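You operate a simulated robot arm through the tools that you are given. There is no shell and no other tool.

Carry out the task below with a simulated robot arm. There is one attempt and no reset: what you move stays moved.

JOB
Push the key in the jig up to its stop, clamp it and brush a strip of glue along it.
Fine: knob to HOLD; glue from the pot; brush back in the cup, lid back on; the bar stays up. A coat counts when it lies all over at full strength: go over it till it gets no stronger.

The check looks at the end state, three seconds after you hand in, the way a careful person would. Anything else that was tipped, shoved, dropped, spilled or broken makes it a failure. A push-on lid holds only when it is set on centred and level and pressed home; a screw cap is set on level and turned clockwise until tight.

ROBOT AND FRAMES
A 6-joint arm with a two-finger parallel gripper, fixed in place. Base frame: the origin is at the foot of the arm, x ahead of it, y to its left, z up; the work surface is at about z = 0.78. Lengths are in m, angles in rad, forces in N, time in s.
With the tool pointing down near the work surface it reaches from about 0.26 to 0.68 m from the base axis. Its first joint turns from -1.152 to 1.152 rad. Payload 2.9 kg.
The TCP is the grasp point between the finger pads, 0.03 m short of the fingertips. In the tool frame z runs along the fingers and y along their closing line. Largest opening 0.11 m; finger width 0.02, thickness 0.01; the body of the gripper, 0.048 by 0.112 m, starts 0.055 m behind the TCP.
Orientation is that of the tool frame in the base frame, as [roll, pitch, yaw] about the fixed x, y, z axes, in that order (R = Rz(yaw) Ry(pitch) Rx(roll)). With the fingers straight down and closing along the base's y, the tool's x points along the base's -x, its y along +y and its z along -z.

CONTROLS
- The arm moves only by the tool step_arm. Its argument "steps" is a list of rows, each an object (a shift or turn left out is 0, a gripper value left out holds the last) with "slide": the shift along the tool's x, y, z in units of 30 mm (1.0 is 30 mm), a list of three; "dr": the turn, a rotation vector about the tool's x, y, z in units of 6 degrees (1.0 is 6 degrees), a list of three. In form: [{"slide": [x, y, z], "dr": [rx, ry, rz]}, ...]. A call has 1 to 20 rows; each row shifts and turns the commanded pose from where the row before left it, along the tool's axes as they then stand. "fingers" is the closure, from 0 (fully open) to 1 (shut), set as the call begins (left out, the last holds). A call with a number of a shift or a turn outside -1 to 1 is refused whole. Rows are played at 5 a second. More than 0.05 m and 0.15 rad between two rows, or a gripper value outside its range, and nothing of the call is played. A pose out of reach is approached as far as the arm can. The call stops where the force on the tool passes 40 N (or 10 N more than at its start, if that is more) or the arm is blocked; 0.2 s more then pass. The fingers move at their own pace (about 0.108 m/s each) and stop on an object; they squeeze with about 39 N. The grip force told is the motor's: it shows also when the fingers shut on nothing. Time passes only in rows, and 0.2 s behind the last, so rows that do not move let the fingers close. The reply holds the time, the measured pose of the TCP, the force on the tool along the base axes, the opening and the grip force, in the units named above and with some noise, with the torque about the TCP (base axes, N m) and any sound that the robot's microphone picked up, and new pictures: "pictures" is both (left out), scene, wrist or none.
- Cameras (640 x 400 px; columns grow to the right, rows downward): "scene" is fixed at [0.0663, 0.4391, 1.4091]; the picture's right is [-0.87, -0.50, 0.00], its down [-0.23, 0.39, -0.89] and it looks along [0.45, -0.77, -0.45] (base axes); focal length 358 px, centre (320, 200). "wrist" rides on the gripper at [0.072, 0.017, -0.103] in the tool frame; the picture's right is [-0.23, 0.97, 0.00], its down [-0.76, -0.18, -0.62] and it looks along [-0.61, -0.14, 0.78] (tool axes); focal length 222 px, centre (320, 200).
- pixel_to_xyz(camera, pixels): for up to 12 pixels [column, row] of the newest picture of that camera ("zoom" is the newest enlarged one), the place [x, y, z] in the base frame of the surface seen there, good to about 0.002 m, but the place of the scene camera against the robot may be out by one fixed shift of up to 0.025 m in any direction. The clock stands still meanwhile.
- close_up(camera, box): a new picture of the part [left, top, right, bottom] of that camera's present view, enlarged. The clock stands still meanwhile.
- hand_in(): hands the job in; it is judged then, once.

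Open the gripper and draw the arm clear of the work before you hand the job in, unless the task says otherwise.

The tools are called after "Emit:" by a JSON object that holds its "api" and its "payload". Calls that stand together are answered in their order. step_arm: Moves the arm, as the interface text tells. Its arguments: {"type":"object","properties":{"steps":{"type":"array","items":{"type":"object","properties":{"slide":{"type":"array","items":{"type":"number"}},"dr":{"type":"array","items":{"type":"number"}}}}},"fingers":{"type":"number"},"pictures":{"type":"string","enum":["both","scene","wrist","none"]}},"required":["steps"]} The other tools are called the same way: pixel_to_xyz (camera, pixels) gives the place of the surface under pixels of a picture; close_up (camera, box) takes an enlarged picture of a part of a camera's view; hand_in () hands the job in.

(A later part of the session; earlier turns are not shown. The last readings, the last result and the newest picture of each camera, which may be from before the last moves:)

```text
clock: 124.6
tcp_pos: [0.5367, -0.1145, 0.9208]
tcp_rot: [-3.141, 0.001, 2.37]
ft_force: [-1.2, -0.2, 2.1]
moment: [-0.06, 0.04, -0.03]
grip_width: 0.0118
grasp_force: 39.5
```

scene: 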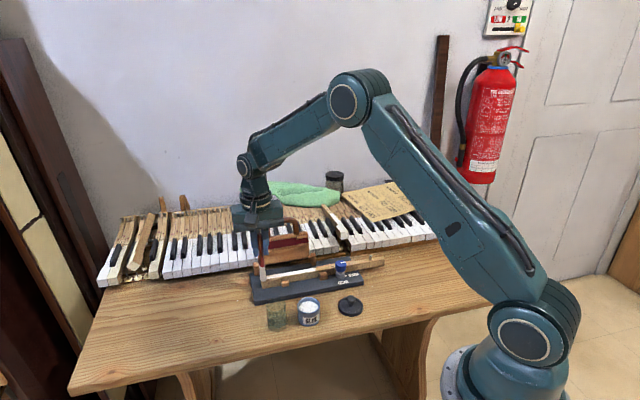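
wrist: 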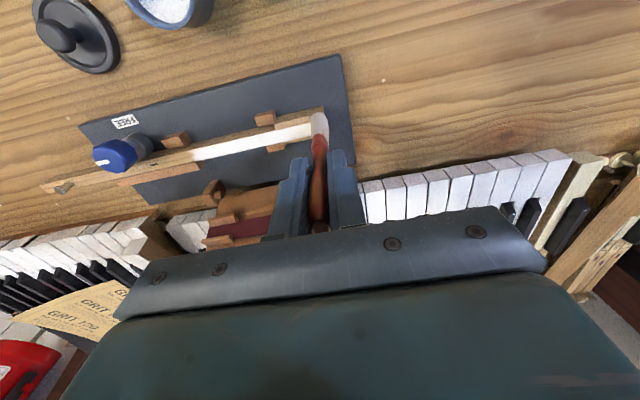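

Emit:
{"api": "step_arm", "payload": {"steps": [{"slide": [0, 0, 0.01]}, {"slide": [0, -0.1, 0]}, {"slide": [0, -0.1, 0]}, {"slide": [0, -0.1, 0]}, {"slide": [0, -0.1, 0]}, {"slide": [0, -0.1, 0]}, {"slide": [0, -0.1, 0]}, {"slide": [0, -0.15, 0]}, {"slide": [0, -0.15, 0]}, {"slide": [0, -0.15, 0]}, {"slide": [0, -0.15, 0]}, {"slide": [0, -0.15, 0]}, {"slide": [0, -0.15, 0]}, {"slide": [0, -0.15, 0]}, {"slide": [0, -0.15, 0]}, {"slide": [0, -0.15, 0]}, {"slide": [0, -0.15, 0]}, {"slide": [0, -0.15, 0]}, {"slide": [0, -0.15, 0]}, {"slide": [0, -0.15, 0]}], "pictures": "none"}}

Emit:
{"api": "step_arm", "payload": {"steps": [{"slide": [0, -0.15, 0]}, {"slide": [0, -0.15, 0]}, {"slide": [0, -0.15, 0]}, {"slide": [0, -0.15, 0]}, {"slide": [0, -0.15, 0]}, {"slide": [0, -0.15, 0]}, {"slide": [0, -0.15, 0]}, {"slide": [0, -0.15, 0]}, {"slide": [0, -0.15, 0]}, {"slide": [0, -0.15, 0]}, {"slide": [0, -0.15, 0]}, {"slide": [0, -0.15, 0]}, {"slide": [0, -0.15, 0]}, {"slide": [0, -0.15, 0]}, {"slide": [0, -0.1, 0]}], "pictures": "both"}}

Emit:
{"api": "close_up", "payload": {"camera": "wrist", "box": [280, 40, 500, 180]}}

```text
clock: 128.8
tcp_pos: [0.4834, -0.1702, 0.9198]
tcp_rot: [3.141, 0.0, 2.37]
ft_force: [1.9, 2.4, 5.5]
moment: [0.14, -0.22, 0.0]
grip_width: 0.0115
grasp_force: 38.9
```

```text
clock: 132.0
tcp_pos: [0.4382, -0.2169, 0.921]
tcp_rot: [3.141, 0.0, 2.369]
ft_force: [0.7, 1.2, 2.7]
moment: [0.08, -0.12, 0.0]
grip_width: 0.0118
grasp_force: 38.9
```

scene: 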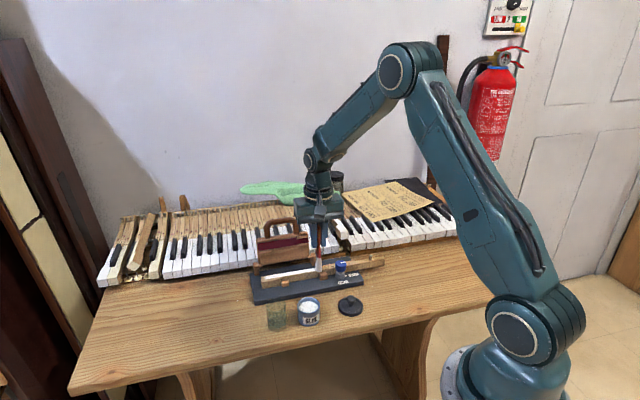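
wrist: 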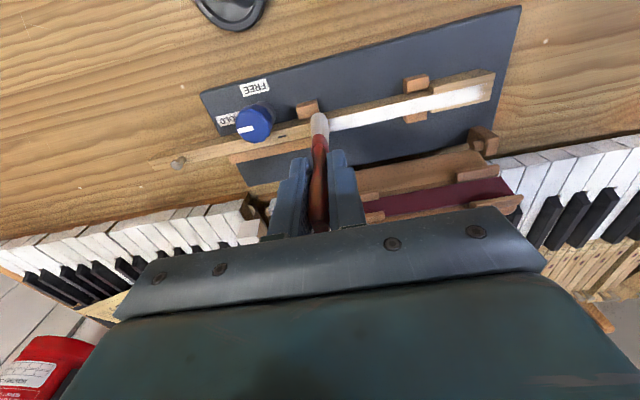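

```text
2.86 times, centred on (390, 110) of wrist
```

zoom: 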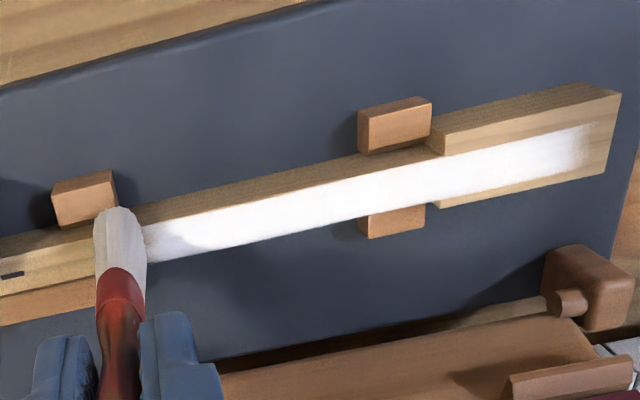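

The sixth pass shows no further change, so the coat is at full strength, and the shoulder still touches the stop. Now I lift and carry the brush back over the cup, to where it was taken from.

Emit:
{"api": "step_arm", "payload": {"steps": [{"slide": [0, 0, -0.5]}, {"slide": [0, 0, -0.9]}, {"slide": [0, 0, -0.9]}, {"slide": [0, 0, -0.25]}, {"slide": [0.652, 0.712, 0]}, {"slide": [0.652, 0.712, 0]}, {"slide": [0.652, 0.712, 0]}, {"slide": [0.652, 0.712, 0]}, {"slide": [0.652, 0.712, 0]}, {"slide": [0.652, 0.712, 0]}, {}], "pictures": "both"}}

Emit:
{"api": "close_up", "payload": {"camera": "wrist", "box": [240, 60, 400, 200]}}

Emit:
{"api": "close_up", "payload": {"camera": "scene", "box": [230, 240, 330, 340]}}

```text
clock: 134.4
tcp_pos: [0.4423, -0.0417, 0.999]
tcp_rot: [3.141, 0.0, 2.37]
ft_force: [0.3, 0.3, -0.1]
moment: [0.0, 0.04, 0.01]
grip_width: 0.0116
grasp_force: 39.5
```

scene: 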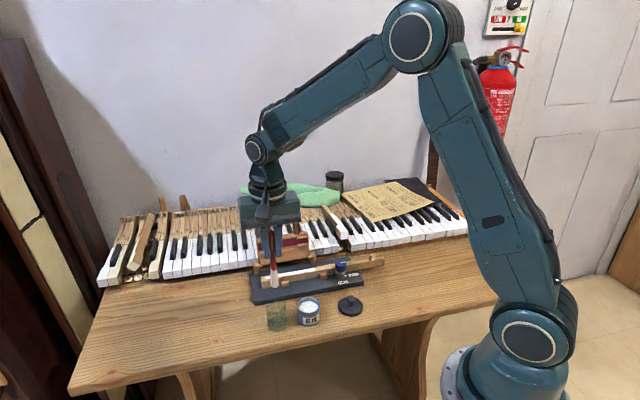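
wrist: 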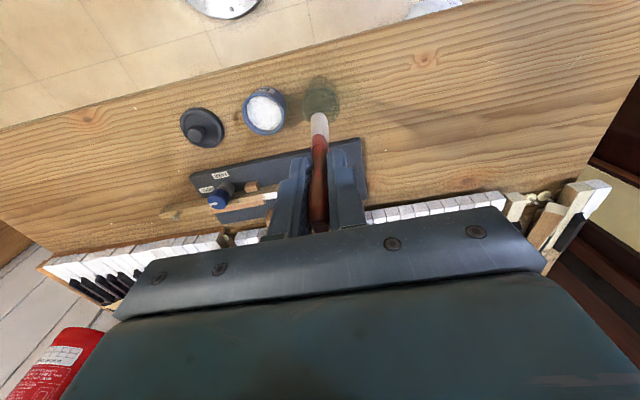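

```text
2.86 times, centred on (320, 130) of wrist
```

zoom: 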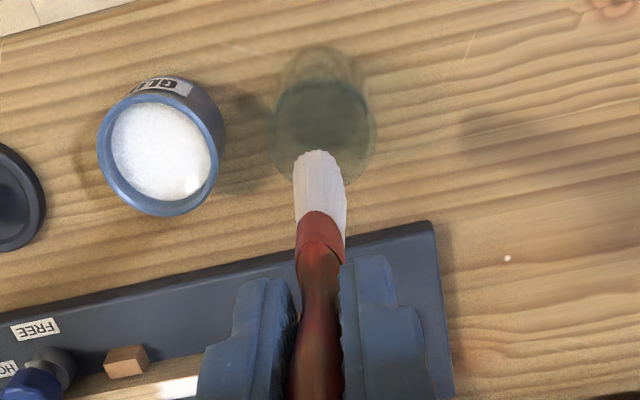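

```text
4.00 times, centred on (280, 290) of scene
```

zoom: 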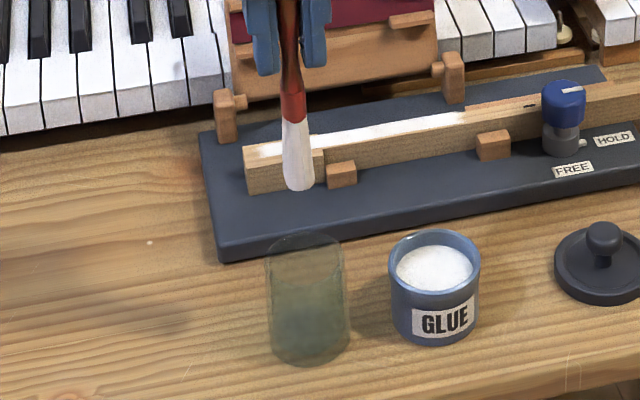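

Brush is over the cup (cup rim centred at zoom (322,130), same as when lifted). I lower it into the cup, stopping about 2 cm short of the bottom.

Emit:
{"api": "step_arm", "payload": {"steps": [{"slide": [-0.05, 0, 0]}, {"slide": [0, 0, 0.7]}, {"slide": [0, 0, 0.7]}, {"slide": [0, 0, 0.7]}, {"slide": [0, 0, 0.6]}], "pictures": "both"}}

Emit:
{"api": "close_up", "payload": {"camera": "wrist", "box": [240, 80, 400, 220]}}

Emit:
{"api": "close_up", "payload": {"camera": "scene", "box": [240, 255, 320, 335]}}

```text
clock: 135.6
tcp_pos: [0.4443, -0.0451, 0.9158]
tcp_rot: [-3.141, 0.0, 2.371]
ft_force: [-0.8, 0.2, -0.7]
moment: [0.02, -0.04, 0.0]
grip_width: 0.0117
grasp_force: 38.8
```

scene: 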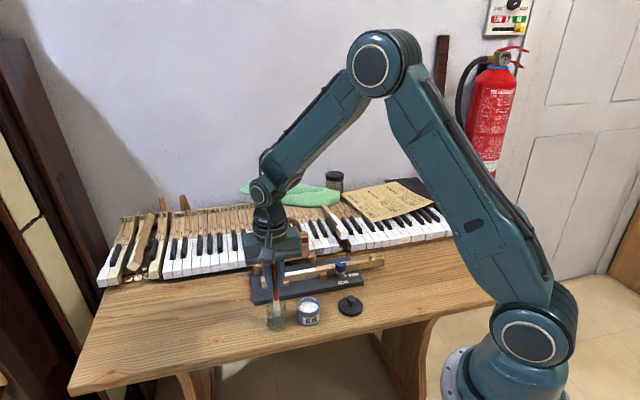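
wrist: 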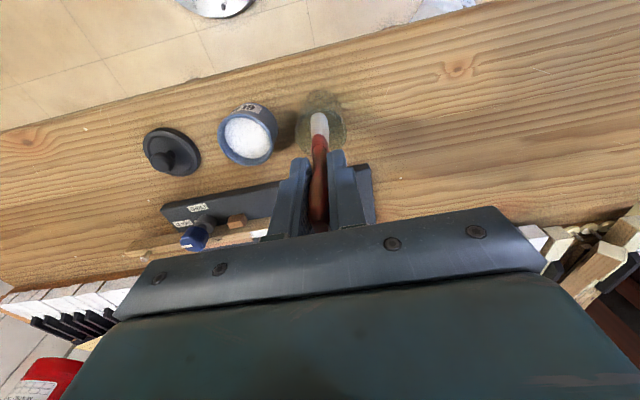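

```text
2.86 times, centred on (320, 150) of wrist
```

zoom: 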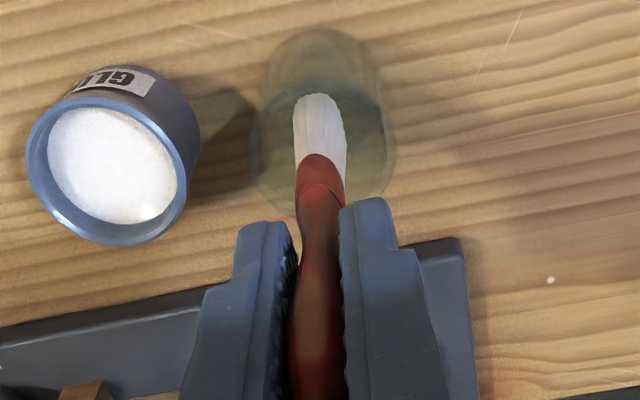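

```text
5.00 times, centred on (280, 295) of scene
```

zoom: 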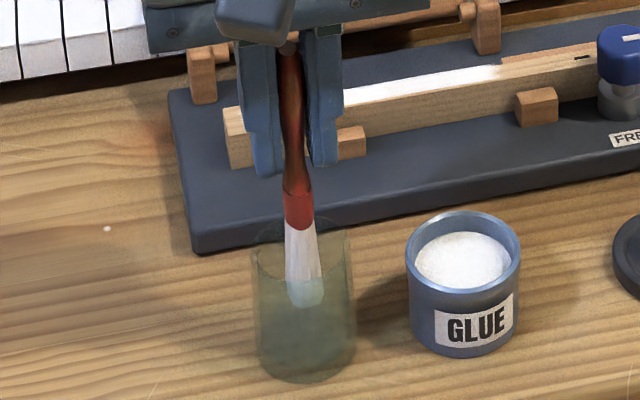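

The bristles are inside the glass, centred. I lower the remaining distance slowly until it stands on the cup's bottom.

Emit:
{"api": "step_arm", "payload": {"steps": [{"slide": [0, 0, 0.25]}, {"slide": [0, 0, 0.25]}, {"slide": [0, 0, 0.1]}, {"slide": [0, 0, 0.06]}], "pictures": "none"}}

```text
clock: 136.6
tcp_pos: [0.4438, -0.0447, 0.8954]
tcp_rot: [3.141, -0.001, 2.371]
ft_force: [0.4, 1.0, -0.5]
moment: [0.02, -0.01, 0.01]
grip_width: 0.0118
grasp_force: 39.0
```

Emit:
{"api": "step_arm", "payload": {"steps": [{"slide": [0, 0, 0.035]}, {"slide": [0, 0, 0.035]}, {"slide": [0, 0, 0.035]}], "pictures": "none"}}

```text
clock: 137.4
tcp_pos: [0.4429, -0.0434, 0.8926]
tcp_rot: [-3.141, 0.0, 2.37]
ft_force: [0.2, -0.5, 0.4]
moment: [-0.03, -0.01, 0.01]
grip_width: 0.0115
grasp_force: 38.4
```

No bottom contact yet at 0.8926. Two or three more 1 mm steps.

Emit:
{"api": "step_arm", "payload": {"steps": [{"slide": [0, 0, 0.035]}, {"slide": [0, 0, 0.03]}], "pictures": "scene"}}

Emit:
{"api": "close_up", "payload": {"camera": "scene", "box": [240, 255, 320, 335]}}

```text
clock: 138.0
tcp_pos: [0.4437, -0.0435, 0.8905]
tcp_rot: [-3.141, 0.002, 2.37]
ft_force: [-0.9, 0.1, 0.1]
moment: [0.02, 0.02, 0.02]
grip_width: 0.0118
grasp_force: 38.6
```

scene: 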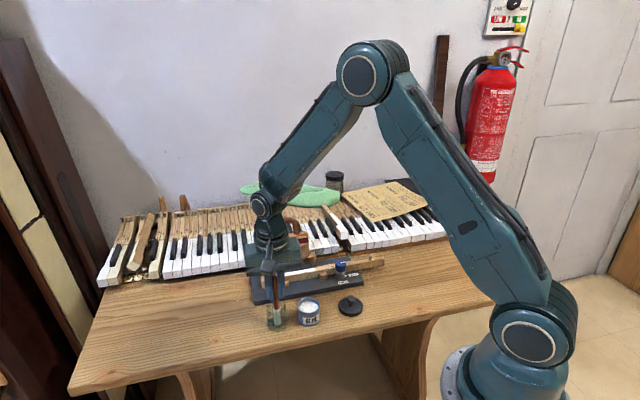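

```text
5.00 times, centred on (280, 295) of scene
```

zoom: 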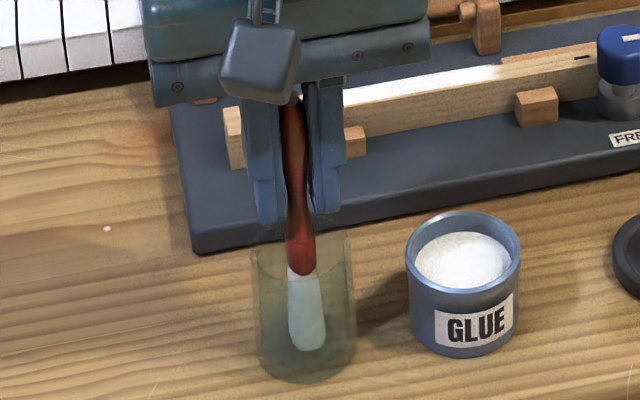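

The brush is within a millimetre or two of its original seat. I lower a bit more until contact.

Emit:
{"api": "step_arm", "payload": {"steps": [{"slide": [0, 0, 0.03]}, {"slide": [0, 0, 0.03]}], "pictures": "none"}}

```text
clock: 138.6
tcp_pos: [0.4438, -0.044, 0.8883]
tcp_rot: [-3.141, 0.001, 2.37]
ft_force: [0.0, 0.2, 0.1]
moment: [-0.05, 0.01, 0.01]
grip_width: 0.0119
grasp_force: 39.1
```

Still no bottom contact, and the fingertips (z≈0.858) are close to the glass rim, so I look closely before going on.

Emit:
{"api": "step_arm", "payload": {"steps": [{}], "pictures": "both"}}

Emit:
{"api": "close_up", "payload": {"camera": "scene", "box": [258, 285, 298, 335]}}

Emit:
{"api": "close_up", "payload": {"camera": "wrist", "box": [270, 80, 370, 200]}}

```text
clock: 139.0
tcp_pos: [0.4435, -0.0436, 0.8883]
tcp_rot: [3.142, 0.001, 2.37]
ft_force: [-1.0, 0.1, 1.1]
moment: [-0.04, 0.0, -0.01]
grip_width: 0.0118
grasp_force: 39.0
```

scene: 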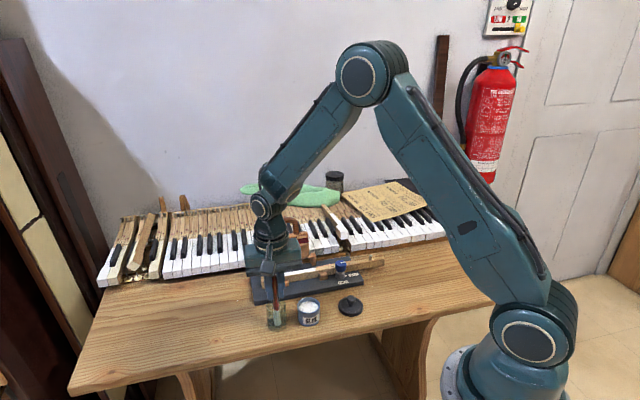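
wrist: 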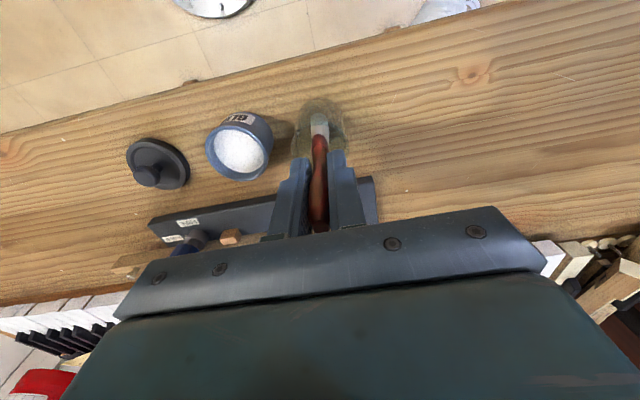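

```text
8.00 times, centred on (278, 310) of scene
```

zoom: 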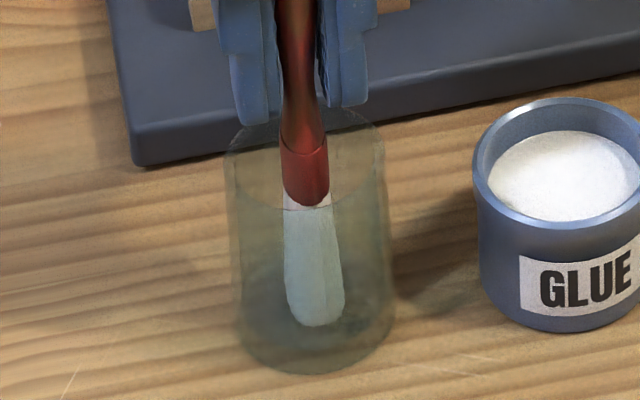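

```text
3.33 times, centred on (320, 140) of wrist
```

zoom: 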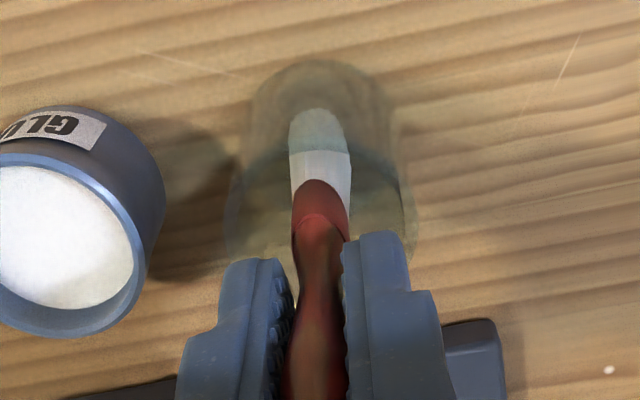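

The fingertips are about 8–10 mm above the glass rim in the scene zoom, so there is room. I lower 1 mm at a time until the brush stands on the bottom.

Emit:
{"api": "step_arm", "payload": {"steps": [{"slide": [0, 0, 0.03]}, {"slide": [0, 0, 0.03]}, {"slide": [0, 0, 0.03]}], "pictures": "none"}}

```text
clock: 139.8
tcp_pos: [0.4437, -0.0439, 0.8881]
tcp_rot: [3.139, 0.001, 2.371]
ft_force: [-5.8, 3.3, 33.3]
moment: [0.17, 0.48, -0.04]
grip_width: 0.0116
grasp_force: 39.1
```

The brush stands on the bottom (force jumped to 33 N). I back off those 2.7 mm to remove the load, then open the fingers.

Emit:
{"api": "step_arm", "payload": {"steps": [{"slide": [0, 0, -0.05]}, {"slide": [0, 0, -0.04]}, {}], "pictures": "none"}}

```text
clock: 140.6
tcp_pos: [0.4433, -0.0441, 0.8879]
tcp_rot: [-3.14, 0.0, 2.37]
ft_force: [2.2, -0.7, 6.8]
moment: [-0.09, -0.34, -0.01]
grip_width: 0.0116
grasp_force: 39.1
```

Still 6.8 N of load; I back off another 0.7 mm, then open.

Emit:
{"api": "step_arm", "payload": {"steps": [{"slide": [0, 0, -0.025]}, {}], "pictures": "none"}}

Emit:
{"api": "step_arm", "payload": {"steps": [{}, {}, {}], "fingers": 0.5, "pictures": "both"}}

Emit:
{"api": "close_up", "payload": {"camera": "scene", "box": [240, 255, 320, 335]}}

Emit:
{"api": "close_up", "payload": {"camera": "wrist", "box": [240, 80, 400, 220]}}

```text
clock: 141.2
tcp_pos: [0.443, -0.0437, 0.8894]
tcp_rot: [-3.141, -0.001, 2.372]
ft_force: [0.4, 0.0, -0.1]
moment: [0.03, -0.01, 0.0]
grip_width: 0.0117
grasp_force: 39.9
```

```text
clock: 142.0
tcp_pos: [0.444, -0.0451, 0.8896]
tcp_rot: [-3.141, -0.001, 2.37]
ft_force: [0.5, -0.1, 0.1]
moment: [-0.02, -0.04, 0.02]
grip_width: 0.0553
grasp_force: 0.0
```

scene: 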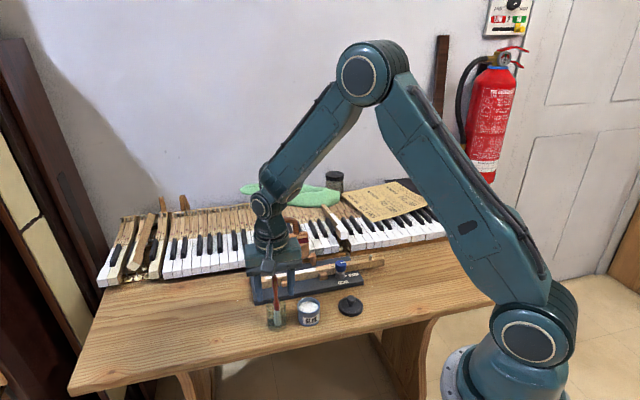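
wrist: 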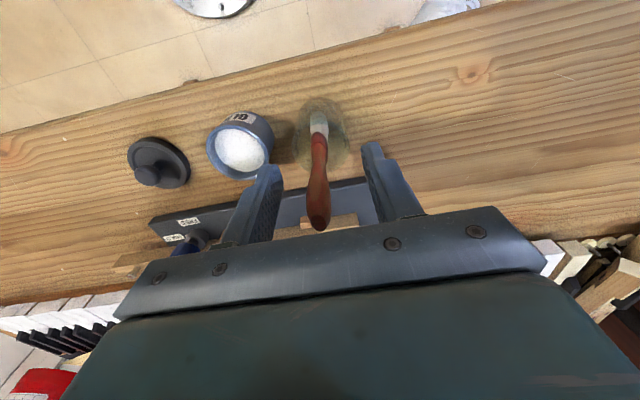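

```text
5.00 times, centred on (280, 295) of scene
```

zoom: 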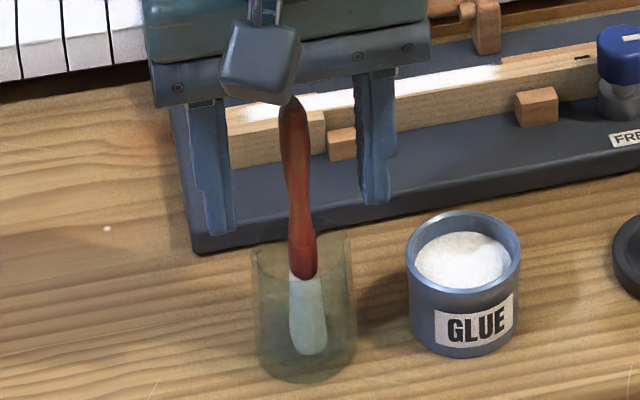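

```text
2.86 times, centred on (320, 150) of wrist
```

zoom: 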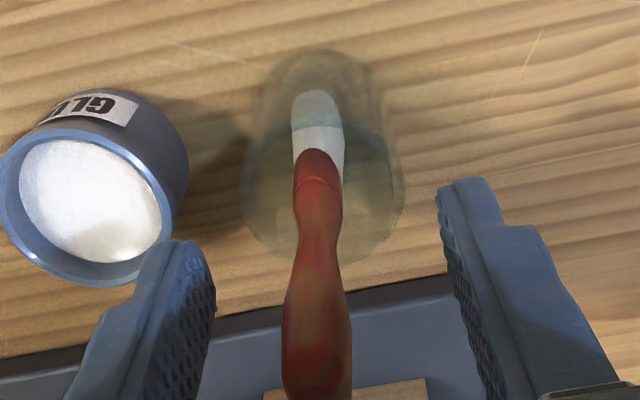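

The brush stands upright in the cup by itself. I rise straight up and move over to the lid at (0.322,-0.172).

Emit:
{"api": "step_arm", "payload": {"steps": [{"slide": [0, 0, -0.3]}, {"slide": [0, 0, -0.8]}, {"slide": [0, 0, -0.9]}, {"slide": [0, 0, -0.9]}, {"slide": [0, 0, -0.8]}, {"slide": [-0.017, -0.983, 0]}, {"slide": [-0.017, -0.983, 0]}, {"slide": [-0.017, -0.983, 0]}, {"slide": [-0.017, -0.983, 0]}, {"slide": [-0.017, -0.983, 0]}, {"slide": [-0.017, -0.983, 0]}], "fingers": 0.5, "pictures": "scene"}}

Emit:
{"api": "step_arm", "payload": {"steps": [{"dr": [0, 0, -1]}, {"dr": [0, 0, -1]}, {"dr": [0, 0, -1]}, {"dr": [0, 0, -1]}, {"dr": [0, 0, -1]}, {"dr": [0, 0, -1]}, {"dr": [0, 0, -1]}, {"dr": [0, 0, -1]}, {"dr": [0, 0, -1]}, {"dr": [0, 0, -1]}, {"dr": [0, 0, -1]}, {"dr": [0, 0, -1]}, {"dr": [0, 0, -1]}, {"dr": [0, 0, -1]}, {"dr": [0, 0, -1]}, {"slide": [0, 0, 0.9]}, {"slide": [0, 0, 0.9]}], "pictures": "both"}}

Emit:
{"api": "close_up", "payload": {"camera": "wrist", "box": [240, 60, 400, 160]}}

```text
clock: 144.4
tcp_pos: [0.3214, -0.1733, 1.0004]
tcp_rot: [-3.14, 0.001, 2.37]
ft_force: [-0.2, 0.1, -0.1]
moment: [-0.01, -0.02, 0.0]
grip_width: 0.0549
grasp_force: 0.0
```

scene: 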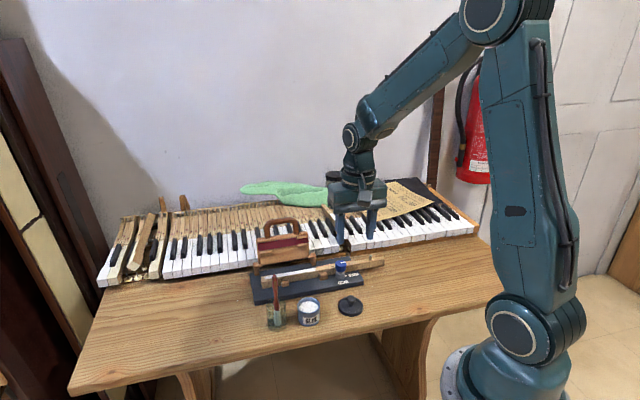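

```text
clock: 148.0
tcp_pos: [0.3221, -0.1737, 0.9469]
tcp_rot: [3.141, -0.001, -2.343]
ft_force: [-0.2, 0.7, 0.5]
moment: [0.01, 0.0, 0.01]
grip_width: 0.0549
grasp_force: 0.1
```

scene: 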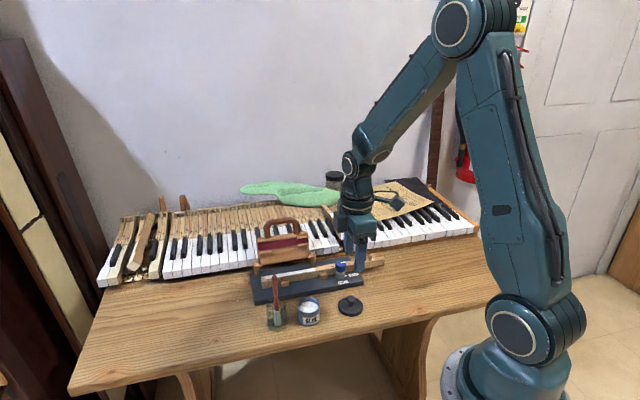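
wrist: 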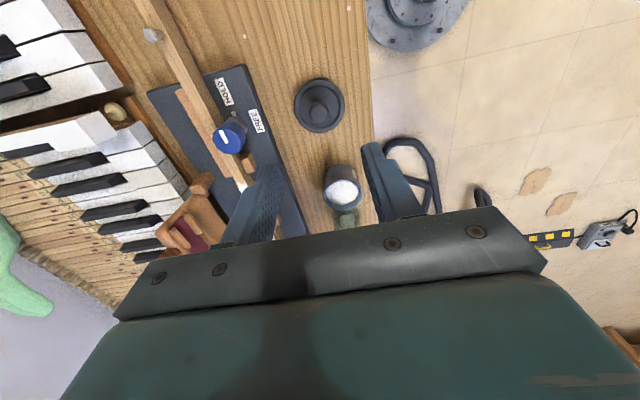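

```text
4.00 times, centred on (320, 110) of wrist
```

zoom: 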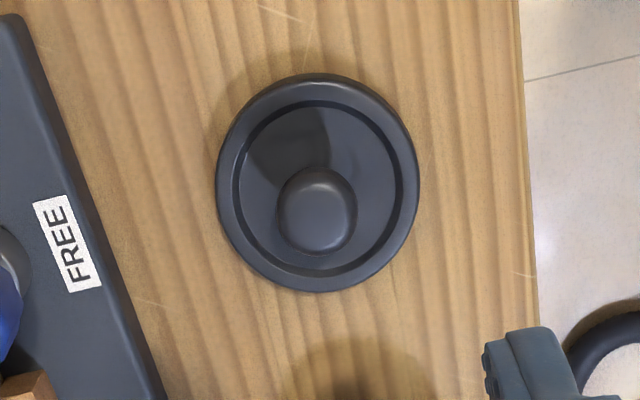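

The lid is below at (320,105). I measure its knob and rim for a centred grip.

Emit:
{"api": "pixel_to_xyz", "payload": {"camera": "zoom", "pixels": [[316, 205], [284, 205], [350, 205], [316, 172], [316, 242], [222, 185], [412, 185], [316, 82], [316, 285]]}}

Emit:
{"api": "pixel_to_xyz", "payload": {"camera": "wrist", "pixels": [[341, 191], [325, 188], [360, 188], [341, 168], [341, 206]]}}

```text
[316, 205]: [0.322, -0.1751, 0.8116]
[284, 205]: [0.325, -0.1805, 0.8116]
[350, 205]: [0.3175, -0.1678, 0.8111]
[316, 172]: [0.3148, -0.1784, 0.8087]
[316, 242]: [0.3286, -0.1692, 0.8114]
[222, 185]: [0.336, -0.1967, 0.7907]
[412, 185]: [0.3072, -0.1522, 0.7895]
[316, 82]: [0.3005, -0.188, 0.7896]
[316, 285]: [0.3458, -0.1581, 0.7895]
```

```text
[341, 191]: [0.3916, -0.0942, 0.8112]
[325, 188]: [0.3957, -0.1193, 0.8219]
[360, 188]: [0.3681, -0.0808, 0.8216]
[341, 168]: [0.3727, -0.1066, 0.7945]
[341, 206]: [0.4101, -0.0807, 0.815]
```

Lid centre is (0.3217,-0.174), matching the TCP. I descend to TCP z 0.8245 as when I set it down.

Emit:
{"api": "step_arm", "payload": {"steps": [{"slide": [0, 0, 0.9]}, {"slide": [0, 0, 0.9]}, {"slide": [0, 0, 0.9]}, {"slide": [0, 0, 0.9]}, {"slide": [0, 0, 0.4]}, {"slide": [0, 0, 0.07]}], "fingers": 0.5, "pictures": "wrist"}}

Emit:
{"api": "close_up", "payload": {"camera": "wrist", "box": [230, 100, 410, 220]}}

```text
clock: 149.4
tcp_pos: [0.3226, -0.1732, 0.8235]
tcp_rot: [3.141, 0.0, -2.343]
ft_force: [0.0, 0.4, 0.1]
moment: [0.0, 0.01, 0.0]
grip_width: 0.0551
grasp_force: 0.0
```

wrist: 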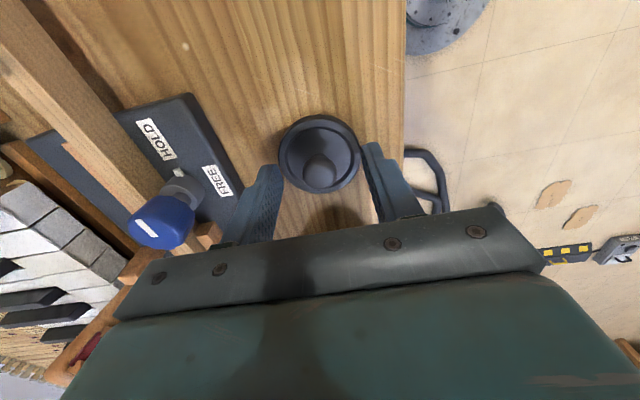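

```text
3.33 times, centred on (320, 160) of wrist
```

zoom: 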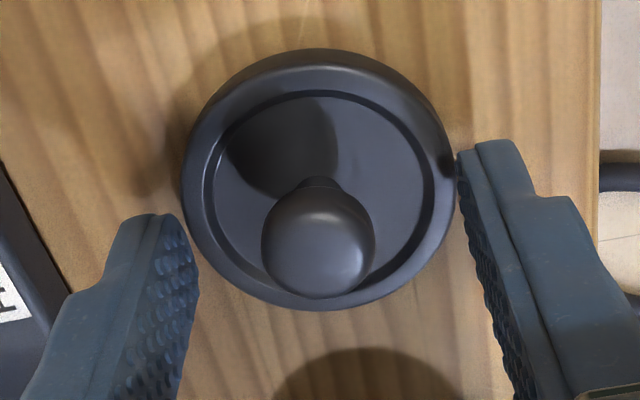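

The knob is centred between the pads. I close on it.

Emit:
{"api": "step_arm", "payload": {"steps": [{}, {}, {}], "fingers": 1, "pictures": "wrist"}}

Emit:
{"api": "close_up", "payload": {"camera": "wrist", "box": [230, 100, 410, 220]}}

```text
clock: 150.2
tcp_pos: [0.3224, -0.173, 0.8244]
tcp_rot: [3.141, 0.0, -2.342]
ft_force: [0.1, -0.6, 0.5]
moment: [0.02, 0.01, 0.02]
grip_width: 0.017
grasp_force: 39.0
```

wrist: 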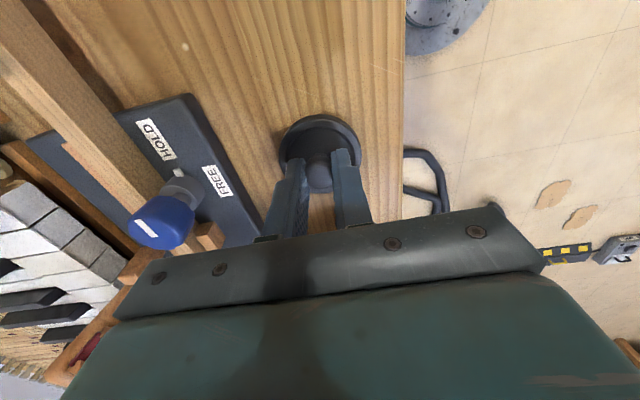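

```text
3.33 times, centred on (320, 160) of wrist
```

zoom: 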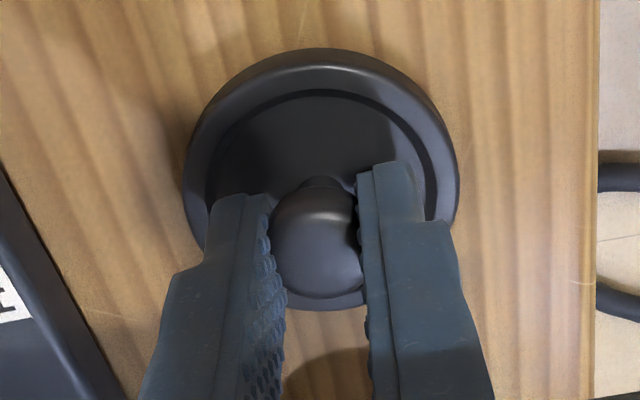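

Lid gripped at 17 mm. I lift it about 10 cm and carry it back over the pot, keeping it high enough to check alignment.

Emit:
{"api": "step_arm", "payload": {"steps": [{"slide": [0, 0, -0.3]}, {"slide": [0, 0, -0.9]}, {"slide": [0, 0, -0.9]}, {"slide": [0, 0, -0.9]}, {"slide": [-0.87, 0.06, 0]}, {"slide": [-0.87, 0.06, 0]}, {"slide": [-0.87, 0.06, 0]}, {"slide": [-0.87, 0.06, 0]}, {}], "pictures": "both"}}

Emit:
{"api": "close_up", "payload": {"camera": "wrist", "box": [240, 70, 400, 200]}}

Emit:
{"api": "close_up", "payload": {"camera": "scene", "box": [265, 250, 355, 335]}}

```text
clock: 152.2
tcp_pos: [0.3905, -0.092, 0.9145]
tcp_rot: [-3.141, 0.0, -2.344]
ft_force: [-0.6, -0.4, -0.4]
moment: [0.01, -0.03, -0.01]
grip_width: 0.0181
grasp_force: 38.3
```

scene: 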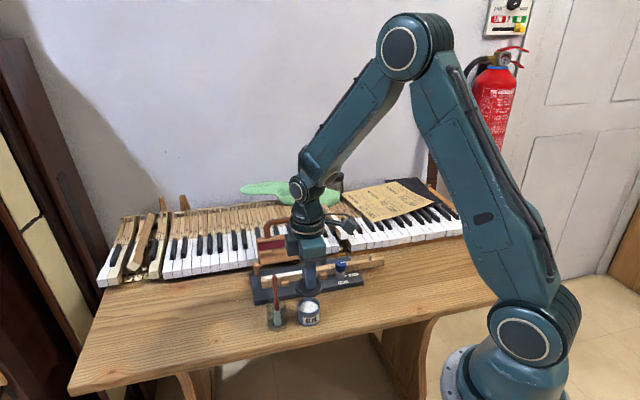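
wrist: 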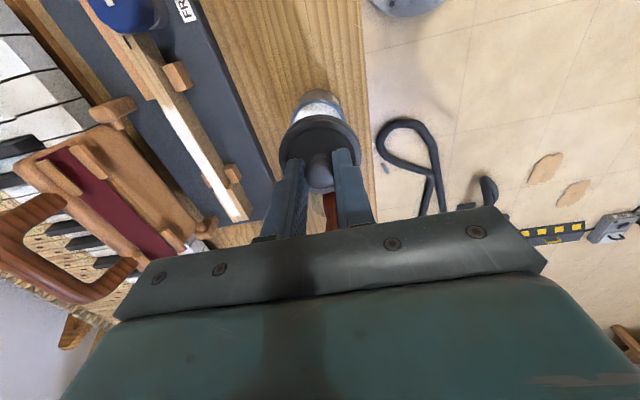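

```text
3.08 times, centred on (320, 135) of wrist
```

zoom: 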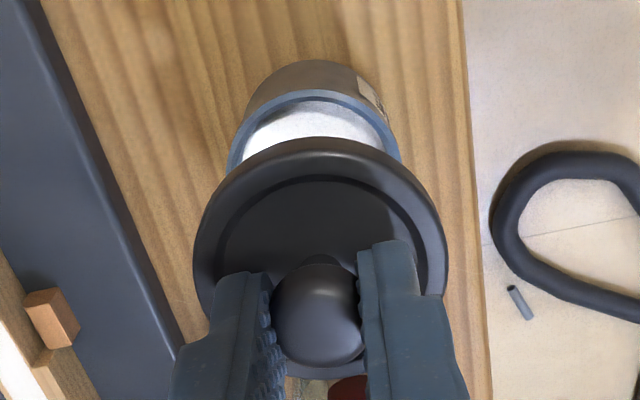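

```text
4.71 times, centred on (310, 292) of scene
```

zoom: 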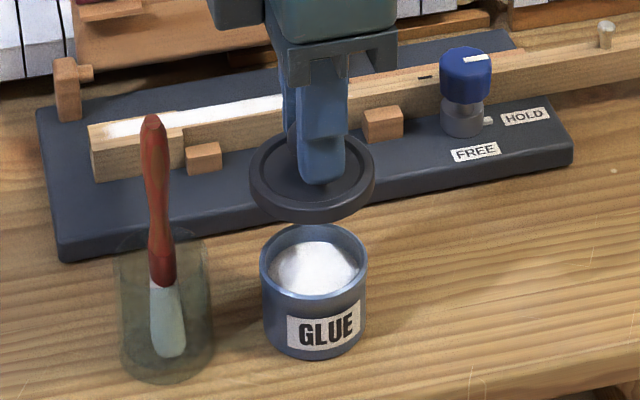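

The lid hovers over the pot: along the key direction it lines up (scene zoom lid centre 312, pot 313.5), across it the pot is about 1.2 mm toward -y of the tool. I correct that and descend to about 8 mm above the rim for another look.

Emit:
{"api": "step_arm", "payload": {"steps": [{"slide": [0, -0.04, 0.4]}, {"slide": [0, 0, 0.5]}, {"slide": [0, 0, 0.4]}, {}], "pictures": "both"}}

Emit:
{"api": "close_up", "payload": {"camera": "wrist", "box": [250, 80, 390, 200]}}

Emit:
{"api": "close_up", "payload": {"camera": "scene", "box": [280, 275, 340, 335]}}

```text
clock: 153.2
tcp_pos: [0.3901, -0.0935, 0.8746]
tcp_rot: [3.14, 0.001, -2.343]
ft_force: [0.0, 0.3, -0.2]
moment: [0.01, 0.02, 0.0]
grip_width: 0.0182
grasp_force: 39.0
```

scene: 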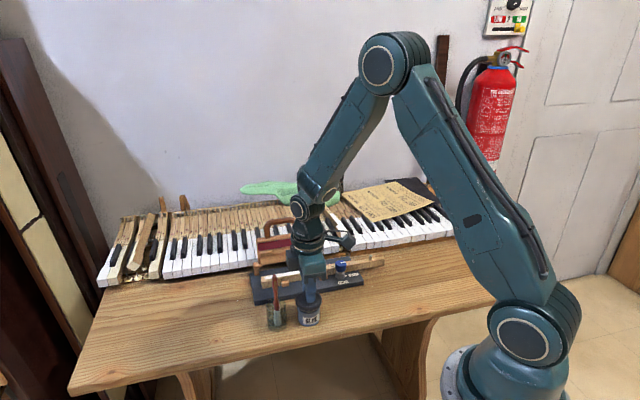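
wrist: 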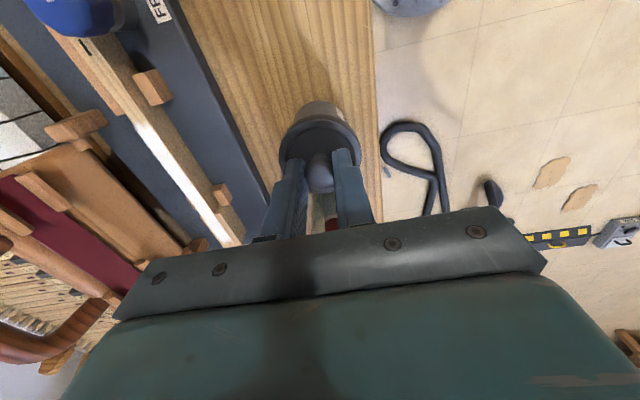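

```text
3.33 times, centred on (320, 140) of wrist
```

zoom: 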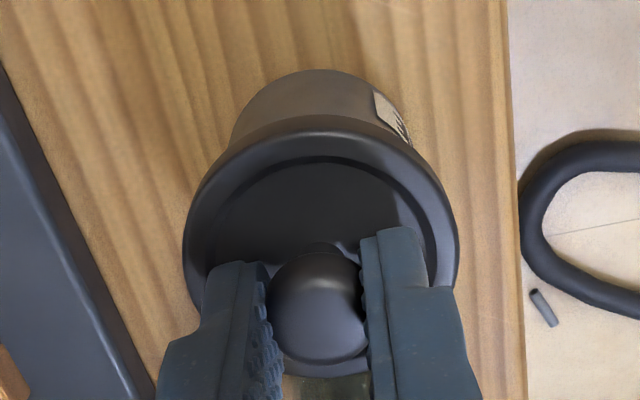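

```text
6.67 times, centred on (310, 305) of scene
```

zoom: 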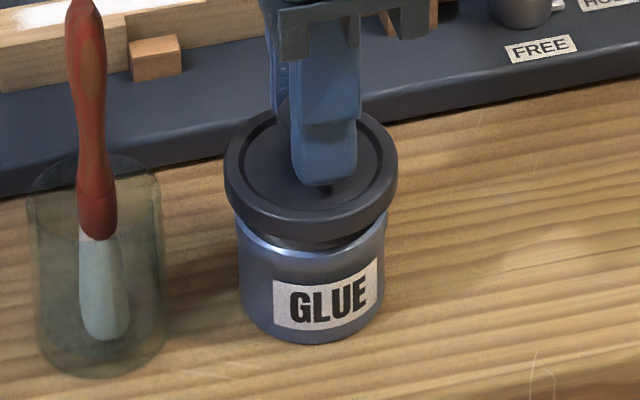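

Lid and pot line up in both views (scene 310/310, wrist 321/321). I lower slowly onto the rim, watching the force.

Emit:
{"api": "step_arm", "payload": {"steps": [{"slide": [0, 0, 0.1]}, {"slide": [0, 0, 0.08]}, {"slide": [0, 0, 0.05]}, {"slide": [0, 0, 0.05]}], "pictures": "scene"}}

Emit:
{"api": "close_up", "payload": {"camera": "scene", "box": [280, 275, 340, 335]}}

```text
clock: 154.2
tcp_pos: [0.3905, -0.0926, 0.8672]
tcp_rot: [3.141, 0.0, -2.343]
ft_force: [-0.3, 0.6, -1.1]
moment: [0.03, 0.01, 0.03]
grip_width: 0.0179
grasp_force: 39.1
```

scene: 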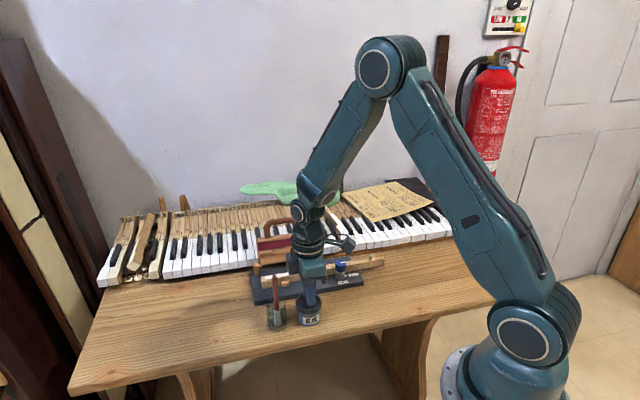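

```text
6.67 times, centred on (310, 305) of scene
```

zoom: 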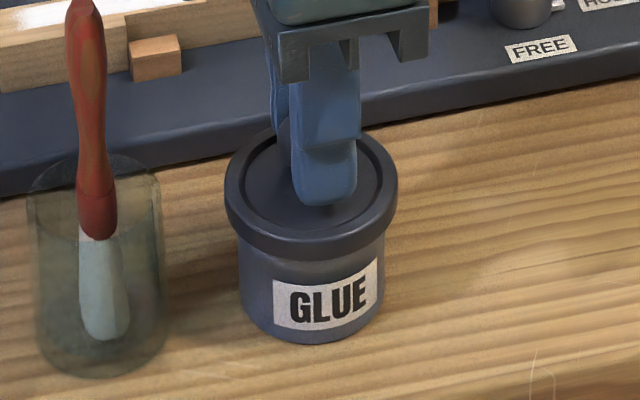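

The lid's skirt is at the rim, still no resistance. I continue in 1 mm steps.

Emit:
{"api": "step_arm", "payload": {"steps": [{"slide": [0, 0, 0.035]}, {"slide": [0, 0, 0.035]}, {"slide": [0, 0, 0.035]}, {"slide": [0, 0, 0.035]}], "pictures": "none"}}

```text
clock: 155.2
tcp_pos: [0.3909, -0.0945, 0.8637]
tcp_rot: [-3.141, -0.001, -2.342]
ft_force: [0.6, 0.9, -0.7]
moment: [0.01, 0.0, -0.04]
grip_width: 0.0184
grasp_force: 39.0
```

Emit:
{"api": "step_arm", "payload": {"steps": [{"slide": [0, 0, 0.035]}, {"slide": [0, 0, 0.035]}, {"slide": [0, 0, 0.035]}], "pictures": "scene"}}

Emit:
{"api": "close_up", "payload": {"camera": "scene", "box": [280, 275, 340, 335]}}

```text
clock: 156.0
tcp_pos: [0.3908, -0.0938, 0.8591]
tcp_rot: [-3.141, 0.001, -2.341]
ft_force: [0.2, -0.7, -0.7]
moment: [-0.03, 0.01, 0.0]
grip_width: 0.0182
grasp_force: 39.0
```

scene: 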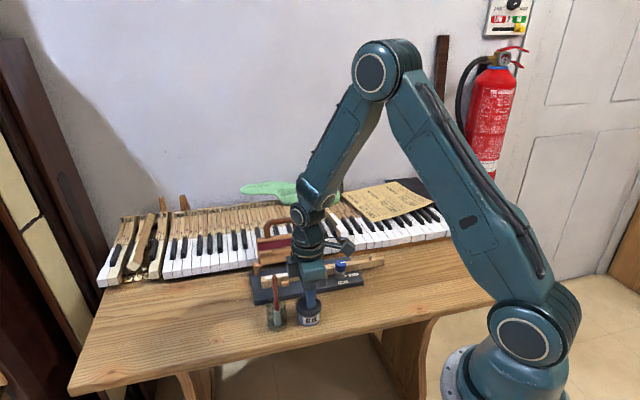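

```text
6.67 times, centred on (310, 305) of scene
```

zoom: 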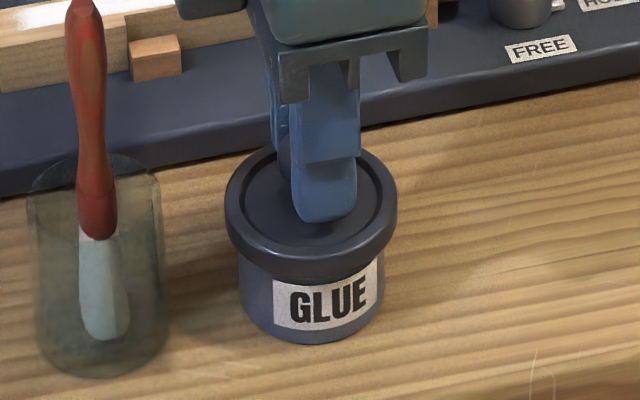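

The lid is about at its original height and still free. I press on in small steps until it resists or snaps.

Emit:
{"api": "step_arm", "payload": {"steps": [{"slide": [0, 0, 0.03]}, {"slide": [0, 0, 0.03]}], "pictures": "none"}}

```text
clock: 156.6
tcp_pos: [0.3918, -0.0952, 0.8587]
tcp_rot: [-3.139, 0.002, -2.342]
ft_force: [-6.3, -0.8, 37.9]
moment: [-0.03, 0.27, 0.01]
grip_width: 0.0184
grasp_force: 38.9
heard: snap
```

A snap at 38 N: the lid is pressed home. I relieve the load and open the fingers.

Emit:
{"api": "step_arm", "payload": {"steps": [{"slide": [0, 0, -0.05]}, {}], "pictures": "none"}}

Emit:
{"api": "step_arm", "payload": {"steps": [{}, {}, {}], "fingers": 0.5, "pictures": "none"}}

Emit:
{"api": "step_arm", "payload": {"steps": [{"slide": [0, 0, -0.4]}, {"slide": [0, 0, -0.9]}, {"slide": [0, 0, -0.9]}, {"slide": [0, 0, -0.9]}], "pictures": "both"}}

Emit:
{"api": "close_up", "payload": {"camera": "scene", "box": [255, 275, 335, 335]}}

Emit:
{"api": "close_up", "payload": {"camera": "wrist", "box": [240, 60, 400, 180]}}

```text
clock: 157.2
tcp_pos: [0.3919, -0.0943, 0.8593]
tcp_rot: [-3.138, 0.002, -2.342]
ft_force: [1.5, -2.6, 20.6]
moment: [-0.05, -0.09, 0.02]
grip_width: 0.0183
grasp_force: 39.4
```

```text
clock: 158.0
tcp_pos: [0.3908, -0.0928, 0.8572]
tcp_rot: [-3.141, 0.0, -2.343]
ft_force: [0.4, 0.4, 0.6]
moment: [-0.03, 0.02, 0.01]
grip_width: 0.0548
grasp_force: 0.1
```

```text
clock: 159.0
tcp_pos: [0.3918, -0.0935, 0.953]
tcp_rot: [-3.141, -0.001, -2.342]
ft_force: [-0.5, -0.3, 0.1]
moment: [-0.02, 0.02, 0.01]
grip_width: 0.055
grasp_force: 0.0
```

scene: 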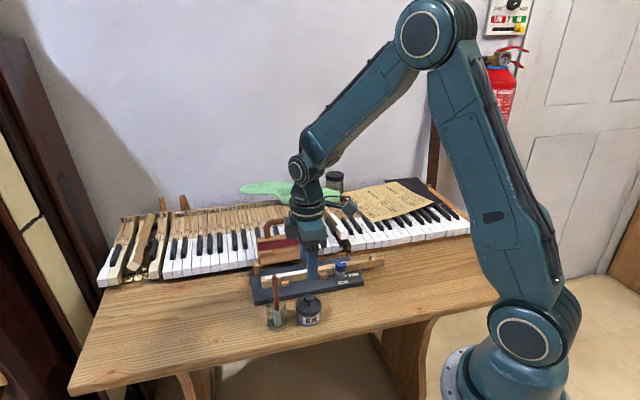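
wrist: 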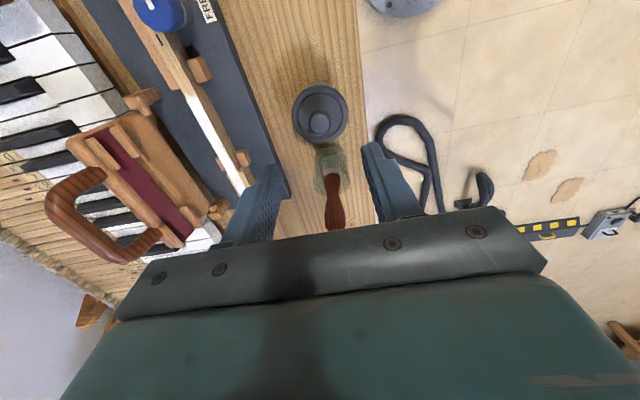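

```text
6.67 times, centred on (295, 305) of scene
```

zoom: 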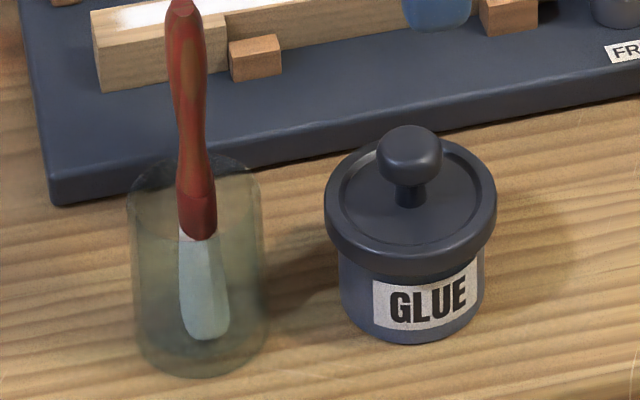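

```text
3.33 times, centred on (320, 120) of wrist
```

zoom: 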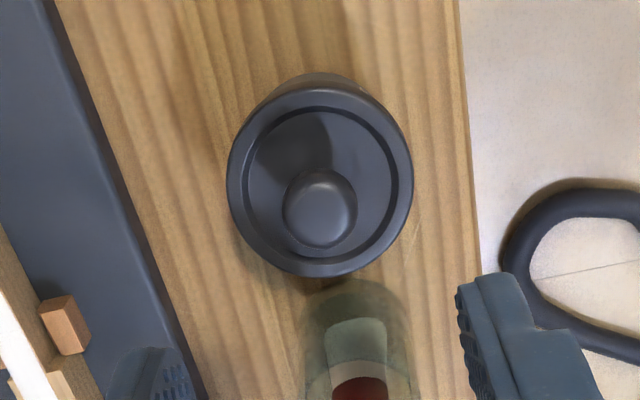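

The pot and lid look identical to the start picture (lid spanning 325–497 in the same zoom). I verify level and height by measuring the rim at four points.

Emit:
{"api": "pixel_to_xyz", "payload": {"camera": "zoom", "pixels": [[320, 205], [240, 180], [402, 180], [320, 100], [320, 262], [270, 120], [375, 120], [260, 240], [385, 235]]}}

Emit:
{"api": "close_up", "payload": {"camera": "scene", "box": [240, 240, 400, 320]}}

```text
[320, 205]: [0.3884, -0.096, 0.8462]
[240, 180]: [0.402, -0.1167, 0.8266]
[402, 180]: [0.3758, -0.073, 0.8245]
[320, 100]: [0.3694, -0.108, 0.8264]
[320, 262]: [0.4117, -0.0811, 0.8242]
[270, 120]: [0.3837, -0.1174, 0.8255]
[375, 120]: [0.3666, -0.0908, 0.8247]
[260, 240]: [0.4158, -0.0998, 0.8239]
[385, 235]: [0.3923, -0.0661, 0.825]
```

```text
4.00 times, centred on (320, 280) of scene
```

zoom: 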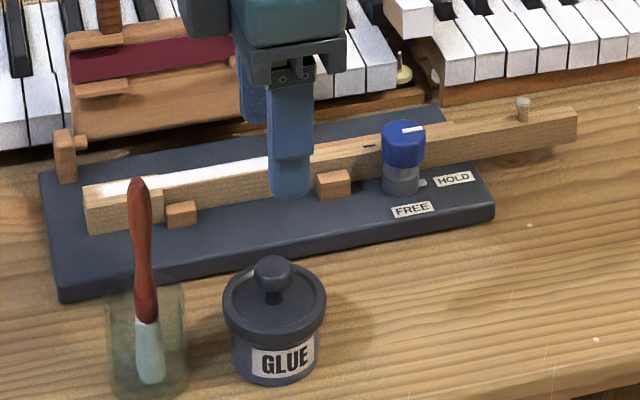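

The lid is level (0.824–0.827 all round) and the jig has not moved. I rise well clear of the work and take a final look at everything.

Emit:
{"api": "step_arm", "payload": {"steps": [{"slide": [0, 0, -1]}, {"slide": [0, 0, -1]}, {"slide": [0, 0, -1]}, {"slide": [0, 0, -1]}, {"slide": [0, 0, -1]}, {"slide": [0, 0, -1]}, {"slide": [0.9, 0, -0.9]}, {"slide": [0.9, 0, -0.9]}, {"slide": [0.9, 0, 0]}], "fingers": 0, "pictures": "both"}}

Emit:
{"api": "close_up", "payload": {"camera": "scene", "box": [245, 210, 405, 310]}}

Emit:
{"api": "close_up", "payload": {"camera": "scene", "box": [255, 255, 325, 290]}}

Emit:
{"api": "close_up", "payload": {"camera": "scene", "box": [320, 245, 380, 295]}}

```text
clock: 161.0
tcp_pos: [0.3344, -0.1513, 1.185]
tcp_rot: [-3.14, 0.0, -2.342]
ft_force: [0.1, 0.0, 0.0]
moment: [-0.03, -0.02, -0.01]
grip_width: 0.1101
grasp_force: 0.0
```

scene: 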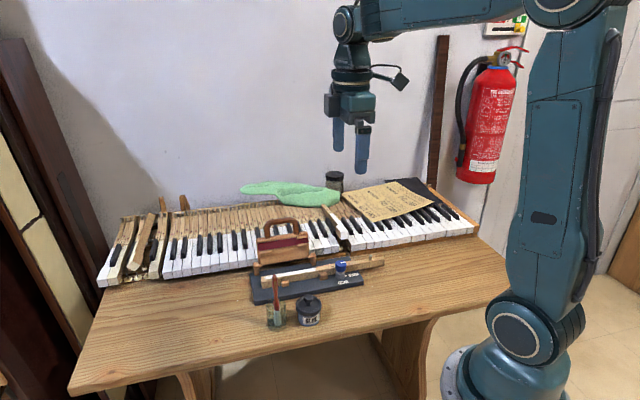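
wrist: 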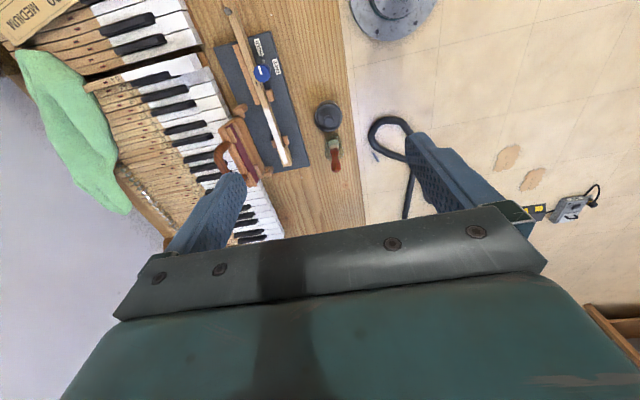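

```text
4.00 times, centred on (325, 260) of scene
```

zoom: 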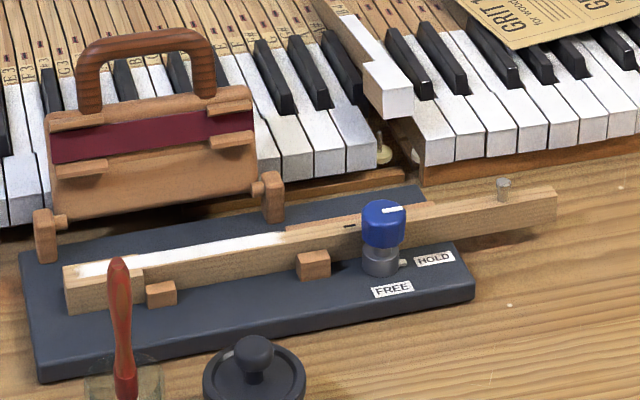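

```text
9.14 times, centred on (290, 272) of scene
```

zoom: 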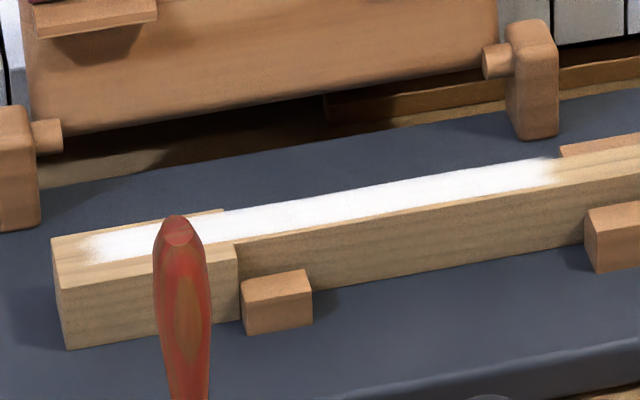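

```text
8.00 times, centred on (350, 270) of scene
```

zoom: 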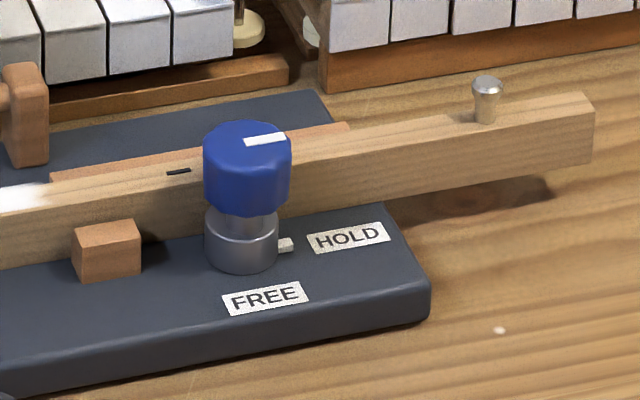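

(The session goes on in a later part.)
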